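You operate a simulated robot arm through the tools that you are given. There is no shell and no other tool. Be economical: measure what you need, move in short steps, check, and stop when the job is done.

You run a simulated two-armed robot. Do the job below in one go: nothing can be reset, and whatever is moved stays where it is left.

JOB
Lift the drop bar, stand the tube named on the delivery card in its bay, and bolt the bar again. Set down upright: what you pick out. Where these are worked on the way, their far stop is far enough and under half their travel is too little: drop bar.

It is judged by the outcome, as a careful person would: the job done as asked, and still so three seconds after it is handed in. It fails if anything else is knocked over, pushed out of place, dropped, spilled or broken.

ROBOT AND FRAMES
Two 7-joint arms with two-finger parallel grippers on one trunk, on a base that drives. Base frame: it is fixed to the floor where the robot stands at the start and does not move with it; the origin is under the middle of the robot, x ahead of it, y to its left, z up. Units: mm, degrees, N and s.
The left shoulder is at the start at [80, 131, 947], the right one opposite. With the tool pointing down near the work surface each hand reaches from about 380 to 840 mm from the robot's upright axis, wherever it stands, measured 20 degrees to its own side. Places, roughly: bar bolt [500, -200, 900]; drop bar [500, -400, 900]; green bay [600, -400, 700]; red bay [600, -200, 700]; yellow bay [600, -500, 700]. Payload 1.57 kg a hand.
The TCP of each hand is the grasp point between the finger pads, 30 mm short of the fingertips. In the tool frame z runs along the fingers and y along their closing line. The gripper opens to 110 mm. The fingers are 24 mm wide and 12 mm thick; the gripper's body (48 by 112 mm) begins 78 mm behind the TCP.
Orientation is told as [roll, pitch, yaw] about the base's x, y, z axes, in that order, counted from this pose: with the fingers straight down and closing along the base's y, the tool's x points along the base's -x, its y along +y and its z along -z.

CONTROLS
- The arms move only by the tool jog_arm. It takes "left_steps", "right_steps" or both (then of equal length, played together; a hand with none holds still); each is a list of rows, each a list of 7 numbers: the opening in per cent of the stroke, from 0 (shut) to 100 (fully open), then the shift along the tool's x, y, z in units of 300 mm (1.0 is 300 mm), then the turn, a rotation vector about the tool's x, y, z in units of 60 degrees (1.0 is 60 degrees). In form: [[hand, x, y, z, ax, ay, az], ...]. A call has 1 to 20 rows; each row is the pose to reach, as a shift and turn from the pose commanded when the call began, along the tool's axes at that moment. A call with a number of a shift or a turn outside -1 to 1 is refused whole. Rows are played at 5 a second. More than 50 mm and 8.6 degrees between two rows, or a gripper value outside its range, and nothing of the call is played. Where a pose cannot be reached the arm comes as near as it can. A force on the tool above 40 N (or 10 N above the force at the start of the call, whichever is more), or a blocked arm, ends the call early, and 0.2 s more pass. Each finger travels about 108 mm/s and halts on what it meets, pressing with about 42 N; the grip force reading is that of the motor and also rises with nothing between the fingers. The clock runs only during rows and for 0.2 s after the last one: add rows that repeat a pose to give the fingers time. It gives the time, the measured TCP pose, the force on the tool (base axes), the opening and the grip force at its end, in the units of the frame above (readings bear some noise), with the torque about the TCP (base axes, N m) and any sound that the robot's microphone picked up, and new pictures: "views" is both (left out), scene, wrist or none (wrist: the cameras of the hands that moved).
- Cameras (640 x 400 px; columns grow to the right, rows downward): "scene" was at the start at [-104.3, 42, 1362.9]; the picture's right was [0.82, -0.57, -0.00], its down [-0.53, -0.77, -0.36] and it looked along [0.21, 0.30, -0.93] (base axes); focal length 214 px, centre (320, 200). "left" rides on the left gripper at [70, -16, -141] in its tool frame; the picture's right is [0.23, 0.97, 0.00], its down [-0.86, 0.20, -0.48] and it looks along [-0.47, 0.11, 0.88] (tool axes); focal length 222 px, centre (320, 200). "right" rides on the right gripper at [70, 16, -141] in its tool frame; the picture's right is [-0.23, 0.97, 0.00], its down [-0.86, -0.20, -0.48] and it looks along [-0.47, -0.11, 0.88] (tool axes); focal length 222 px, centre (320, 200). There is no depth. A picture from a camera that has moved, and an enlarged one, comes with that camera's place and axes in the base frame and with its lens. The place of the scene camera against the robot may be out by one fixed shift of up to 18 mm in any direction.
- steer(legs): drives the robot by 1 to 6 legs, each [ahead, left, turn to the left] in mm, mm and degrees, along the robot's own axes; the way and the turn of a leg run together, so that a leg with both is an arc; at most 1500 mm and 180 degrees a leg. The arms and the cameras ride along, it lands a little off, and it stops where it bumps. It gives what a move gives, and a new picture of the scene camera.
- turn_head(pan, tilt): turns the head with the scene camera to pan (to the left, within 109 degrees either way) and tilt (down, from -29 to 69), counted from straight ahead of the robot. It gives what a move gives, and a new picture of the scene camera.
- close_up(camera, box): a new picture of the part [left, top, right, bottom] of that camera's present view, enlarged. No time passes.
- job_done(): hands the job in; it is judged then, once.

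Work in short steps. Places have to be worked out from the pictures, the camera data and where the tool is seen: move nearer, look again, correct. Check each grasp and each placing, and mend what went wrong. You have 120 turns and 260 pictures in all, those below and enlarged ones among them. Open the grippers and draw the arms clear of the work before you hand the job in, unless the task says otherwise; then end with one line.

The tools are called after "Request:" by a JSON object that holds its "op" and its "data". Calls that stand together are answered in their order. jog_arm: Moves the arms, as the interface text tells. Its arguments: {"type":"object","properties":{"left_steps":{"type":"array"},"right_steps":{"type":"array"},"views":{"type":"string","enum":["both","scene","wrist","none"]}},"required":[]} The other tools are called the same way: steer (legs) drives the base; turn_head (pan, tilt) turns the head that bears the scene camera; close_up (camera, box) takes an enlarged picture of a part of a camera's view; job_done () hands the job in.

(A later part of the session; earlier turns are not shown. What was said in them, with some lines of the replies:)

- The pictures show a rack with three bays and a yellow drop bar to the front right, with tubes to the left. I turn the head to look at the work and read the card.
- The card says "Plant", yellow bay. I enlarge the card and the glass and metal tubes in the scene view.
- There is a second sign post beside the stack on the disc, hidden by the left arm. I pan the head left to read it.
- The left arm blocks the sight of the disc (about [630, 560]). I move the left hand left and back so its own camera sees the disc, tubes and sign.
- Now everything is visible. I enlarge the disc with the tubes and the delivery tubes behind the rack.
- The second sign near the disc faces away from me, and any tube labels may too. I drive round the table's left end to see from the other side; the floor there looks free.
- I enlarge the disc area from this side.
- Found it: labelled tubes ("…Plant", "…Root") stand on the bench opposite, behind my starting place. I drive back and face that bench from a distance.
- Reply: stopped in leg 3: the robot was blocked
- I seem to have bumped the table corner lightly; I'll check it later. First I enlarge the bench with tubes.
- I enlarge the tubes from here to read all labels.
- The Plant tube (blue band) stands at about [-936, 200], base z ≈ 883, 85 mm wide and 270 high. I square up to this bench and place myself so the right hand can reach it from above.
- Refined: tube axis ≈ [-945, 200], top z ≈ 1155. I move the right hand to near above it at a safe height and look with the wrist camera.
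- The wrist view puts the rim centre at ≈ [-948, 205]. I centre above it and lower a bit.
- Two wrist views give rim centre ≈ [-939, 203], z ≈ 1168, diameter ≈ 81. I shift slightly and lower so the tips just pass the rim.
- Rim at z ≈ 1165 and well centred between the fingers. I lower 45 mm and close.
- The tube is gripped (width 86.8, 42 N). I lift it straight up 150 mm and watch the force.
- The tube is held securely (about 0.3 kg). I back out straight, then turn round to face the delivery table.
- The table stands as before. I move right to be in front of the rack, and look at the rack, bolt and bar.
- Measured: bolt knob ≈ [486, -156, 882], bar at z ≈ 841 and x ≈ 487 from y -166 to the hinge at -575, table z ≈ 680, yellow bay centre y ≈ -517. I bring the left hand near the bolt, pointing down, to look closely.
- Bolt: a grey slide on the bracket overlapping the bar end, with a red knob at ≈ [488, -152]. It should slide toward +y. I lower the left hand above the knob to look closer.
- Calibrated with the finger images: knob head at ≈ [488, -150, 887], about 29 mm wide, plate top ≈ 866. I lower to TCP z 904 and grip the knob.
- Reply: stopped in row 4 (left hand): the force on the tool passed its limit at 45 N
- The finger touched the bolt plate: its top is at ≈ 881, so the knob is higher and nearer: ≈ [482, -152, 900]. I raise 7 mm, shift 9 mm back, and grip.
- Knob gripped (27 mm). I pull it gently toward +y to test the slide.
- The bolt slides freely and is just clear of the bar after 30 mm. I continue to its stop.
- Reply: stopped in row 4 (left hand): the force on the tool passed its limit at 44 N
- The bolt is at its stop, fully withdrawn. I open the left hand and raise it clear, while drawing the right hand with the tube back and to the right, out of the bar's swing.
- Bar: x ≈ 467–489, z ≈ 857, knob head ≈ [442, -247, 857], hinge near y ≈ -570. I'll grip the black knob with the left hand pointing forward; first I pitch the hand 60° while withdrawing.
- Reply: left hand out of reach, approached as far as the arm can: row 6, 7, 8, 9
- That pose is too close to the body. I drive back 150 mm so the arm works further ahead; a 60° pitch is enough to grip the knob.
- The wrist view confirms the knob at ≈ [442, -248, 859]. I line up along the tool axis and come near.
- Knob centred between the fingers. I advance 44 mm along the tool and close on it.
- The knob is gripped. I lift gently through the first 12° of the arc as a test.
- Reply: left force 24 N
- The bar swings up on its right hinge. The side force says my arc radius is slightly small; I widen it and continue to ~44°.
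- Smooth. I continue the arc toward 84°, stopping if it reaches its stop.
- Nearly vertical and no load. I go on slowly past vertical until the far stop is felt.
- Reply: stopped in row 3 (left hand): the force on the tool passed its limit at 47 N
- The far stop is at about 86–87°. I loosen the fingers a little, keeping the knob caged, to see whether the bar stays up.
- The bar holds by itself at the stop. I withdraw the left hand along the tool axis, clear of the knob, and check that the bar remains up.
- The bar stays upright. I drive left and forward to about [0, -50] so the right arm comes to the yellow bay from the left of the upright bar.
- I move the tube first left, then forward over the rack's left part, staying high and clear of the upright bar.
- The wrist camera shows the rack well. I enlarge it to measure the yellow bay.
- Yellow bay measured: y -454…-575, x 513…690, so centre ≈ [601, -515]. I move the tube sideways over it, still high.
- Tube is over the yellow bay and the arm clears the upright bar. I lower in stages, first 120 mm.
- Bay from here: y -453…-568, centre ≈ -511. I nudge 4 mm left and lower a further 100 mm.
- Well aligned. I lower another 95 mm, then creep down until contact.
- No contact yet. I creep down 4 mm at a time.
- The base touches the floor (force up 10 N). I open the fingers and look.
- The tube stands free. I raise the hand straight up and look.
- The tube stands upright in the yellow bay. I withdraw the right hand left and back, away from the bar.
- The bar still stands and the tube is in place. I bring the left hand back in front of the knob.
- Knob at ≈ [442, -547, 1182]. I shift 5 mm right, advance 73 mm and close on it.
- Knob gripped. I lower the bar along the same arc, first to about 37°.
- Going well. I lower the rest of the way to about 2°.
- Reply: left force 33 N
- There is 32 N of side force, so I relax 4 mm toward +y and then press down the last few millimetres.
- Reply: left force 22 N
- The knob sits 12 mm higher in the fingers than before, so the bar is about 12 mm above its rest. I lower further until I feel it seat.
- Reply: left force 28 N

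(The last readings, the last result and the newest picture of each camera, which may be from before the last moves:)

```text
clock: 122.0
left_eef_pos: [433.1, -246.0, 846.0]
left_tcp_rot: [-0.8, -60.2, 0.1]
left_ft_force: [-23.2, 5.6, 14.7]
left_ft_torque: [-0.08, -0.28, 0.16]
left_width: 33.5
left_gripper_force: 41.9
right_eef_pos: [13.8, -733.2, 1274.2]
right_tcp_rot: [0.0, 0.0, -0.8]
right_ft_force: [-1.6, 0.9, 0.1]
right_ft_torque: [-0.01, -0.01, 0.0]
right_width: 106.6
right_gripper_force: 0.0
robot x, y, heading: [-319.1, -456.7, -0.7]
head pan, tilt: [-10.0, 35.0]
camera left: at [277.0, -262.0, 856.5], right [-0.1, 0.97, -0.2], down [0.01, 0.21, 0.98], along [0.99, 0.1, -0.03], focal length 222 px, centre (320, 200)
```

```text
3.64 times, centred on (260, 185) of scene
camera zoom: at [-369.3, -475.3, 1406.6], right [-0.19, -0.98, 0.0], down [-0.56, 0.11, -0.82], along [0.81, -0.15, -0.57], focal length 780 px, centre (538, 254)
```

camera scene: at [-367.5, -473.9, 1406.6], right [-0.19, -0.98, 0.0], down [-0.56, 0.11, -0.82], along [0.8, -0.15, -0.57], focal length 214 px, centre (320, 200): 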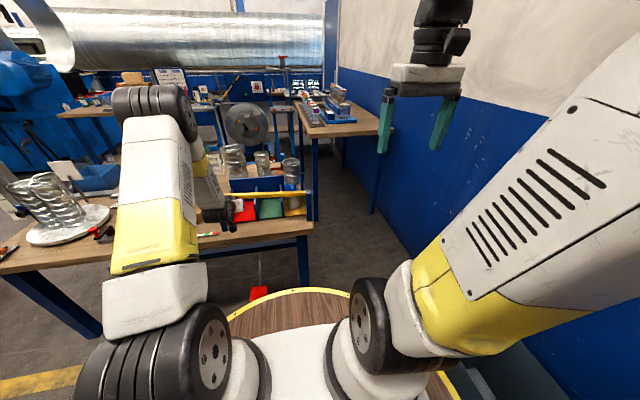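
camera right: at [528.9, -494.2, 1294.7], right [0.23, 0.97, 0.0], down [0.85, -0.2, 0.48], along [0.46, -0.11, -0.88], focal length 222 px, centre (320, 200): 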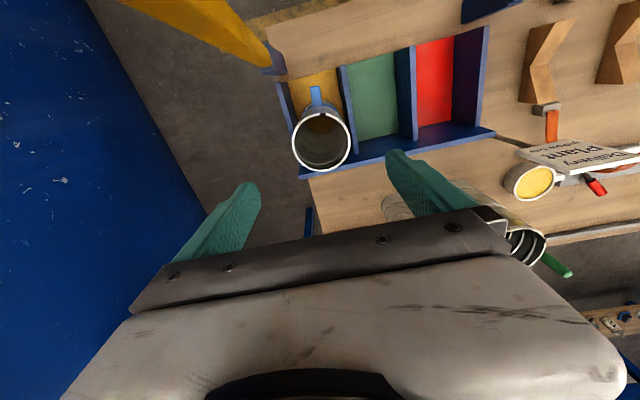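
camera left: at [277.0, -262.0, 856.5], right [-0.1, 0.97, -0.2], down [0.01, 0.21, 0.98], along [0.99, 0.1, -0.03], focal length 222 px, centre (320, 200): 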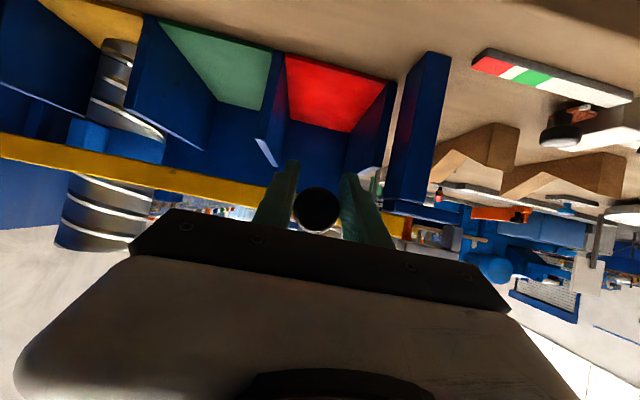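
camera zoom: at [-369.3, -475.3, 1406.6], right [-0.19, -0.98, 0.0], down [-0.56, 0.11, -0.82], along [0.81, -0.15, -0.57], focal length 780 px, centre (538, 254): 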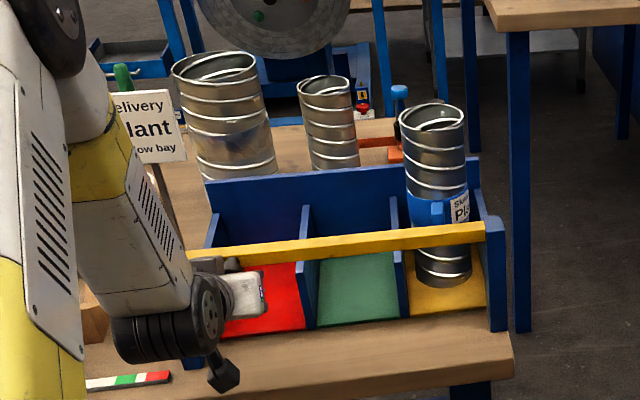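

The bar is seated (knob z ≈ 859, upward force 15 N). I open and withdraw along the tool axis.

Request:
{"op": "jog_arm", "data": {"left_steps": [[40, 0, 0, 0, 0, 0, 0], [60, 0, 0, 0, 0, 0, 0], [60, 0, 0, 0, 0, 0, 0], [60, 0, 0, -0.1, 0, 0, 0], [60, 0, 0, -0.25, 0, 0, 0], [60, 0, 0, -0.4, 0, 0, 0], [60, 0, 0, -0.55, 0, 0, 0], [60, 0, 0, -0.7, 0, 0, 0]], "views": "both"}}

```text
clock: 123.8
left_eef_pos: [255.0, -241.9, 952.4]
left_tcp_rot: [-0.8, -59.9, 0.3]
left_ft_force: [-0.5, -0.7, 0.1]
left_ft_torque: [0.04, 0.0, 0.05]
left_width: 66.0
left_gripper_force: 0.1
left hand out of reach, approached as far as the arm can: row 8
right_eef_pos: [16.4, -733.0, 1273.9]
right_tcp_rot: [0.0, 0.1, -0.8]
right_ft_force: [-0.2, 0.1, -0.7]
right_ft_torque: [0.01, 0.07, 0.0]
right_width: 106.7
right_gripper_force: 0.1
robot x, y, heading: [-318.2, -457.6, -0.8]
head pan, tilt: [-10.0, 35.0]
camera scene: at [-367.2, -475.3, 1406.6], right [-0.19, -0.98, 0.0], down [-0.56, 0.11, -0.82], along [0.8, -0.15, -0.57], focal length 214 px, centre (320, 200)
camera left: at [99.4, -257.8, 962.6], right [-0.11, 0.97, -0.2], down [0.02, 0.21, 0.98], along [0.99, 0.1, -0.04], focal length 222 px, centre (320, 200)
```

scene: 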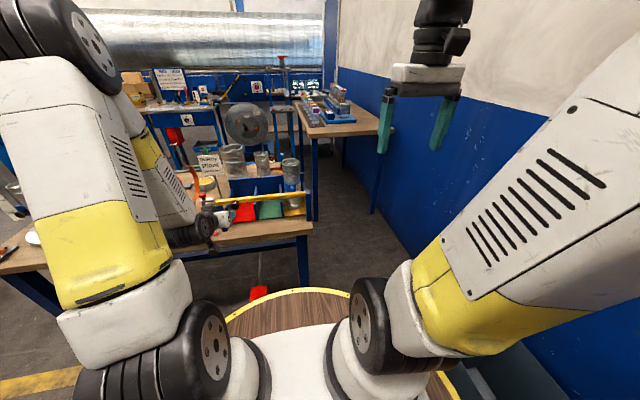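
left: 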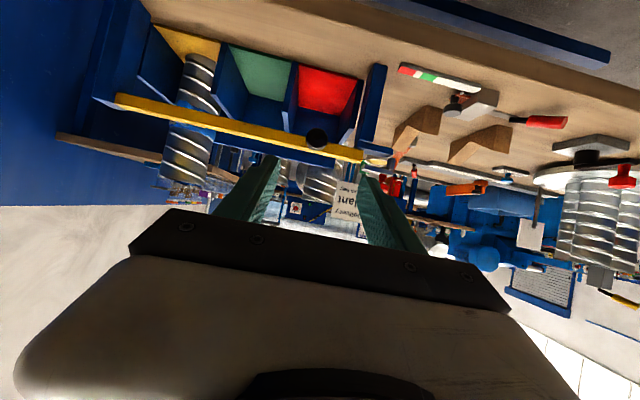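

The bar is down. I raise the left hand, turn it to point down again, and drive back to the spot where the bolt was in reach.

Request:
{"op": "jog_arm", "data": {"left_steps": [[60, -0.072, 0.046, 0.016, 0, 0.125, 0], [60, -0.144, 0.092, 0.032, 0, 0.25, 0], [60, -0.216, 0.138, 0.049, 0, 0.375, 0], [60, -0.288, 0.184, 0.065, 0, 0.5, 0], [60, -0.36, 0.23, 0.081, 0, 0.625, 0], [60, -0.431, 0.275, 0.097, 0, 0.75, 0], [60, -0.503, 0.321, 0.114, 0, 0.875, 0], [60, -0.575, 0.367, 0.13, 0, 1, 0], [60, -0.575, 0.367, 0.13, 0, 1, 0]], "views": "none"}}

Request:
{"op": "steer", "data": {"legs": [[0, 0, 0.7], [0, 127, 0], [158, 0, 0]]}}

Request:
{"op": "turn_head", "data": {"pan": 0, "tilt": 42}}

```text
clock: 125.8
left_eef_pos: [377.1, -132.1, 1077.9]
left_tcp_rot: [-0.4, 0.1, -0.5]
left_ft_force: [0.4, 0.2, -0.6]
left_ft_torque: [0.0, 0.03, -0.02]
left_width: 66.0
left_gripper_force: 0.1
right_eef_pos: [15.9, -732.4, 1273.5]
right_tcp_rot: [0.0, 0.1, -0.7]
right_ft_force: [0.4, 0.2, 0.4]
right_ft_torque: [-0.03, 0.03, -0.02]
right_width: 106.6
right_gripper_force: 0.1
robot x, y, heading: [-318.2, -456.9, -0.7]
head pan, tilt: [-10.0, 35.0]
```

```text
clock: 128.4
left_eef_pos: [531.4, 5.3, 1078.5]
left_tcp_rot: [-0.4, 0.0, 0.5]
left_ft_force: [-0.4, -0.2, 0.1]
left_ft_torque: [-0.02, -0.04, 0.02]
left_width: 65.8
left_gripper_force: 0.1
right_eef_pos: [177.6, -599.2, 1273.8]
right_tcp_rot: [0.0, 0.1, 0.1]
right_ft_force: [-0.1, 0.0, 0.4]
right_ft_torque: [-0.02, -0.05, -0.01]
right_width: 106.6
right_gripper_force: 0.1
robot x, y, heading: [-161.2, -327.5, 0.1]
head pan, tilt: [-10.0, 35.0]
camera scene: at [-209.6, -347.0, 1406.6], right [-0.17, -0.98, 0.0], down [-0.56, 0.1, -0.82], along [0.81, -0.14, -0.57], focal length 214 px, centre (320, 200)
```

scene: 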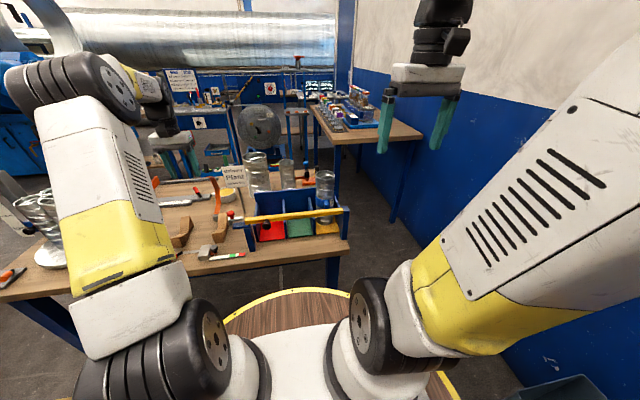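

```text
clock: 129.1
left_eef_pos: [530.5, 6.8, 1078.2]
left_tcp_rot: [-0.4, 0.0, 0.5]
left_ft_force: [0.4, -0.1, -0.4]
left_ft_torque: [-0.01, 0.01, 0.0]
left_width: 65.7
left_gripper_force: 0.0
right_eef_pos: [178.0, -599.1, 1273.0]
right_tcp_rot: [0.0, 0.1, 0.1]
right_ft_force: [0.7, 0.6, 0.1]
right_ft_torque: [0.02, 0.0, 0.0]
right_width: 106.7
right_gripper_force: 0.1
robot x, y, heading: [-161.3, -326.8, 0.2]
head pan, tilt: [0.0, 42.0]
camera scene: at [-212.5, -331.7, 1396.1], right [0.0, -1.0, 0.0], down [-0.67, 0.0, -0.74], along [0.74, 0.0, -0.67], focal length 214 px, centre (320, 200)
```

scene: 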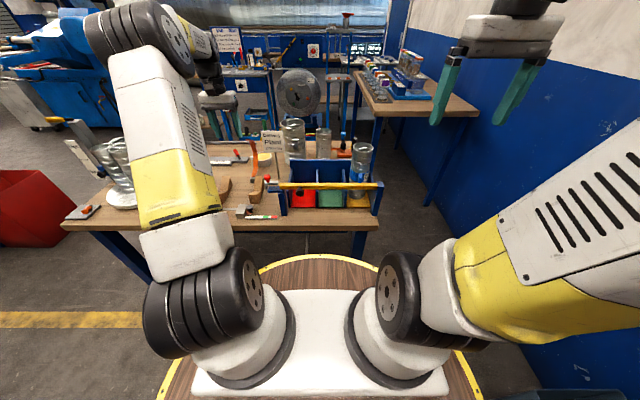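

I bring the left hand above the withdrawn bolt knob (≈ [482, -117, 900]) and look.

Request:
{"op": "jog_arm", "data": {"left_steps": [[60, 0.08, -0.12, 0, 0, 0, 0], [60, 0.163, -0.24, 0, 0, 0, 0], [60, 0.163, -0.35, 0.05, 0, 0, 0], [60, 0.163, -0.413, 0.15, 0, 0, 0], [60, 0.163, -0.413, 0.3, 0, 0, 0], [60, 0.163, -0.413, 0.3, 0, 0, 0]], "views": "wrist"}}

Request:
{"op": "close_up", "data": {"camera": "scene", "box": [230, 140, 390, 220]}}

Request:
{"op": "close_up", "data": {"camera": "left", "box": [200, 80, 440, 230]}}

```text
clock: 130.5
left_eef_pos: [485.7, -118.6, 986.4]
left_tcp_rot: [-0.4, 0.0, 0.5]
left_ft_force: [0.4, -0.3, 0.3]
left_ft_torque: [-0.01, 0.01, -0.02]
left_width: 66.1
left_gripper_force: 0.0
right_eef_pos: [177.4, -598.8, 1273.7]
right_tcp_rot: [0.0, 0.1, 0.1]
right_ft_force: [0.2, 0.0, 0.4]
right_ft_torque: [-0.01, -0.01, 0.01]
right_width: 106.8
right_gripper_force: 0.1
robot x, y, heading: [-159.9, -329.6, 0.0]
head pan, tilt: [0.0, 42.0]
camera left: at [416.3, -135.0, 1128.7], right [-0.24, 0.97, -0.01], down [0.85, 0.21, 0.48], along [0.46, 0.11, -0.88], focal length 222 px, centre (320, 200)
```

left: 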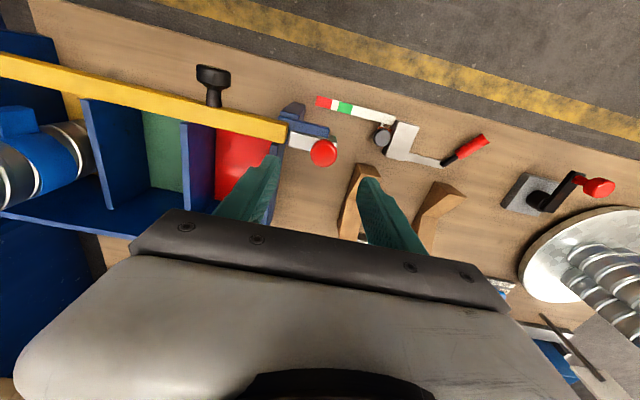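

```text
4.00 times, centred on (310, 180) of scene
camera zoom: at [-212.6, -331.7, 1396.1], right [0.0, -1.0, 0.0], down [-0.67, 0.0, -0.74], along [0.74, 0.0, -0.67], focal length 858 px, centre (360, 280)
```

zoom: 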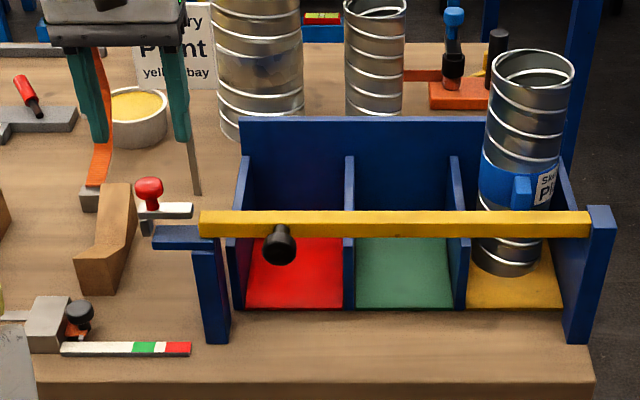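

```text
2.67 times, centred on (320, 155) of left
camera zoom: at [416.3, -135.0, 1128.7], right [-0.24, 0.97, -0.01], down [0.85, 0.21, 0.48], along [0.46, 0.11, -0.88], focal length 592 px, centre (320, 320)
```

zoom: 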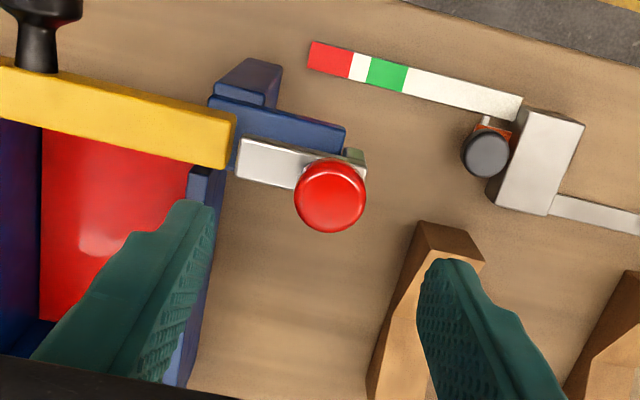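

Knob at ≈ [481, -116, 900]. I lower onto it at TCP z 917 and grip.

Request:
{"op": "jog_arm", "data": {"left_steps": [[60, 0.013, 0.008, 0.1, 0, 0, 0], [60, 0.013, 0.008, 0.2, 0, 0, 0], [60, 0.013, 0.008, 0.228, 0, 0, 0], [60, 0.013, 0.008, 0.228, 0, 0, 0], [15, 0.013, 0.008, 0.228, 0, 0, 0], [15, 0.013, 0.008, 0.228, 0, 0, 0], [15, 0.013, 0.008, 0.228, 0, 0, 0]], "views": "wrist"}}

```text
clock: 132.1
left_eef_pos: [479.4, -116.0, 918.3]
left_tcp_rot: [-0.4, 0.1, 0.4]
left_ft_force: [0.2, -5.6, -4.6]
left_ft_torque: [0.03, -0.11, -0.02]
left_width: 27.0
left_gripper_force: 37.4
right_eef_pos: [178.3, -599.9, 1273.9]
right_tcp_rot: [0.0, 0.1, 0.2]
right_ft_force: [-0.4, 0.6, -0.4]
right_ft_torque: [0.0, 0.0, 0.0]
right_width: 106.3
right_gripper_force: 0.1
robot x, y, heading: [-158.2, -327.5, 0.2]
head pan, tilt: [0.0, 42.0]
camera left: at [410.6, -132.3, 1059.8], right [-0.23, 0.97, -0.01], down [0.85, 0.21, 0.48], along [0.46, 0.11, -0.88], focal length 222 px, centre (320, 200)
```

left: 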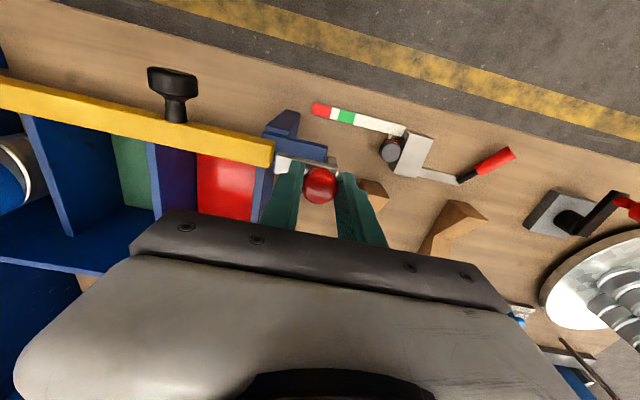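

Gripped. I slide the bolt back over the bar toward -y, about 36 mm, gently into its stop.

Request:
{"op": "jog_arm", "data": {"left_steps": [[15, 0, -0.025, 0, 0, 0, 0], [15, 0, -0.05, 0, 0, 0, 0], [15, 0, -0.075, 0, 0, 0, 0], [15, 0, -0.1, 0, 0, 0, 0], [15, 0, -0.117, 0, 0, 0, 0], [15, 0, -0.127, 0, 0, 0, 0]], "views": "wrist"}}

Request:
{"op": "close_up", "data": {"camera": "scene", "box": [230, 150, 350, 220]}}

```text
clock: 133.5
left_eef_pos: [477.7, -152.6, 919.4]
left_tcp_rot: [-0.3, 0.3, 0.6]
left_ft_force: [0.5, 6.1, -27.7]
left_ft_torque: [0.14, 0.04, -0.01]
left_width: 26.9
left_gripper_force: 37.8
right_eef_pos: [178.5, -598.1, 1274.3]
right_tcp_rot: [0.0, 0.0, 0.1]
right_ft_force: [0.0, -0.7, -0.3]
right_ft_torque: [-0.01, 0.0, -0.04]
right_width: 107.0
right_gripper_force: 0.0
robot x, y, heading: [-160.3, -326.9, 0.3]
head pan, tilt: [0.0, 42.0]
camera left: at [411.1, -168.5, 1060.5], right [-0.24, 0.97, 0.0], down [0.86, 0.21, 0.47], along [0.46, 0.11, -0.88], focal length 222 px, centre (320, 200)
```

left: 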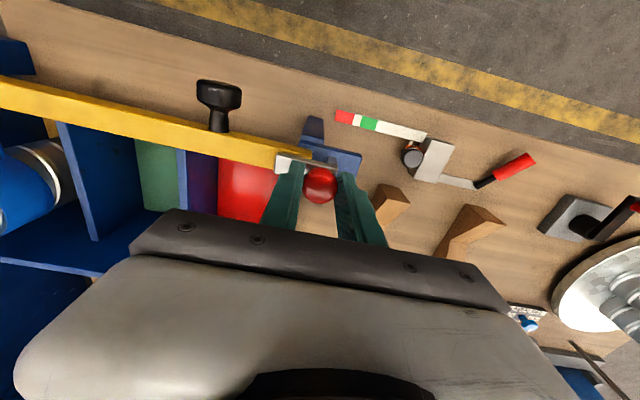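

```text
5.33 times, centred on (290, 185) of scene
camera zoom: at [-211.7, -331.2, 1396.1], right [0.0, -1.0, 0.0], down [-0.67, 0.0, -0.74], along [0.74, 0.0, -0.67], focal length 1144 px, centre (480, 280)
```

zoom: 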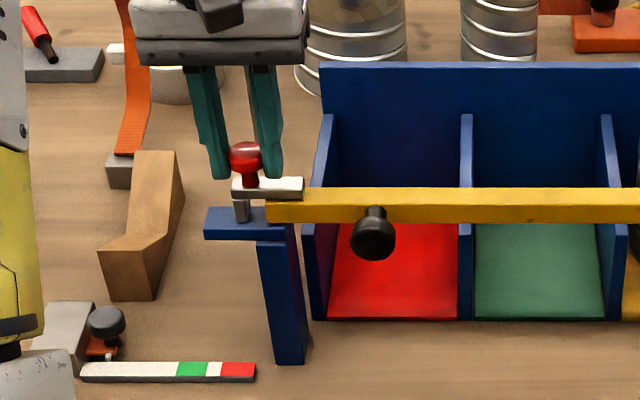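

The bolt overlaps the bar as at the start. I release, raise and draw back the left hand.

Request:
{"op": "jog_arm", "data": {"left_steps": [[40, 0, -0.127, 0, 0, 0, 0], [60, 0, 0, 0, 0, 0, 0], [60, 0, 0, 0, 0, 0, 0], [60, 0, 0, -0.1, 0, 0, 0], [60, 0, 0, -0.25, 0, 0, 0], [60, 0, 0, -0.4, 0, 0, 0], [60, 0.1, 0.05, -0.5, 0, 0, 0], [60, 0.25, 0.1, -0.55, 0, 0, 0], [60, 0.4, 0.15, -0.6, 0, 0, 0], [60, 0.55, 0.2, -0.6, 0, 0, 0]], "views": "scene"}}

Request:
{"op": "close_up", "data": {"camera": "scene", "box": [230, 130, 390, 220]}}

```text
clock: 135.7
left_eef_pos: [313.7, -95.8, 1099.8]
left_tcp_rot: [-0.4, -0.1, 0.6]
left_ft_force: [1.1, 0.4, 0.0]
left_ft_torque: [0.01, 0.08, 0.01]
left_width: 66.2
left_gripper_force: 0.0
right_eef_pos: [177.0, -598.8, 1273.7]
right_tcp_rot: [0.0, 0.0, 0.0]
right_ft_force: [0.1, -0.2, -0.6]
right_ft_torque: [0.04, 0.1, -0.01]
right_width: 106.6
right_gripper_force: 0.0
robot x, y, heading: [-163.3, -324.0, 0.0]
head pan, tilt: [0.0, 42.0]
camera scene: at [-212.2, -331.8, 1396.1], right [0.0, -1.0, 0.0], down [-0.67, 0.0, -0.74], along [0.74, 0.0, -0.67], focal length 214 px, centre (320, 200)
```

scene: 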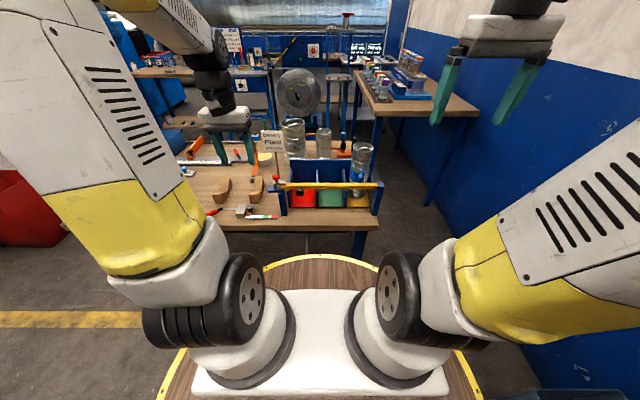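

```text
4.00 times, centred on (310, 175) of scene
camera zoom: at [-212.2, -331.8, 1396.1], right [0.0, -1.0, 0.0], down [-0.67, 0.0, -0.74], along [0.74, 0.0, -0.67], focal length 858 px, centre (360, 300)
```

zoom: 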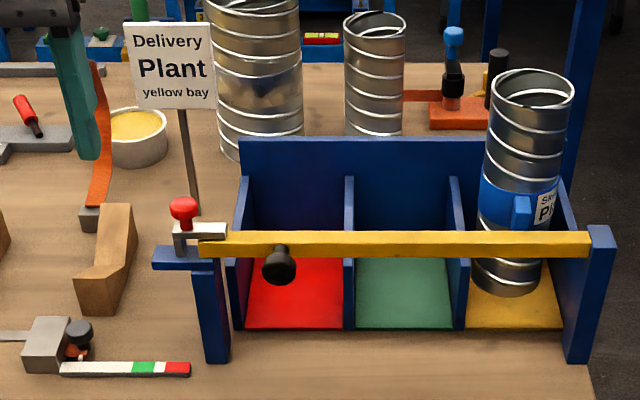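

The Plant tube stands upright in the yellow bay. The bar is down with the bolt over it just as at the start, and both hands are open and clear, so I hand the job in.

Request:
{"op": "job_done", "data": {}}

```text
The job is handed in.
```

The Plant tube is standing upright in the yellow bay, the drop bar is down and bolted again, and the job is handed in. While driving, the robot bumped something once, probably a corner of the delivery table; nothing there looked moved afterwards.
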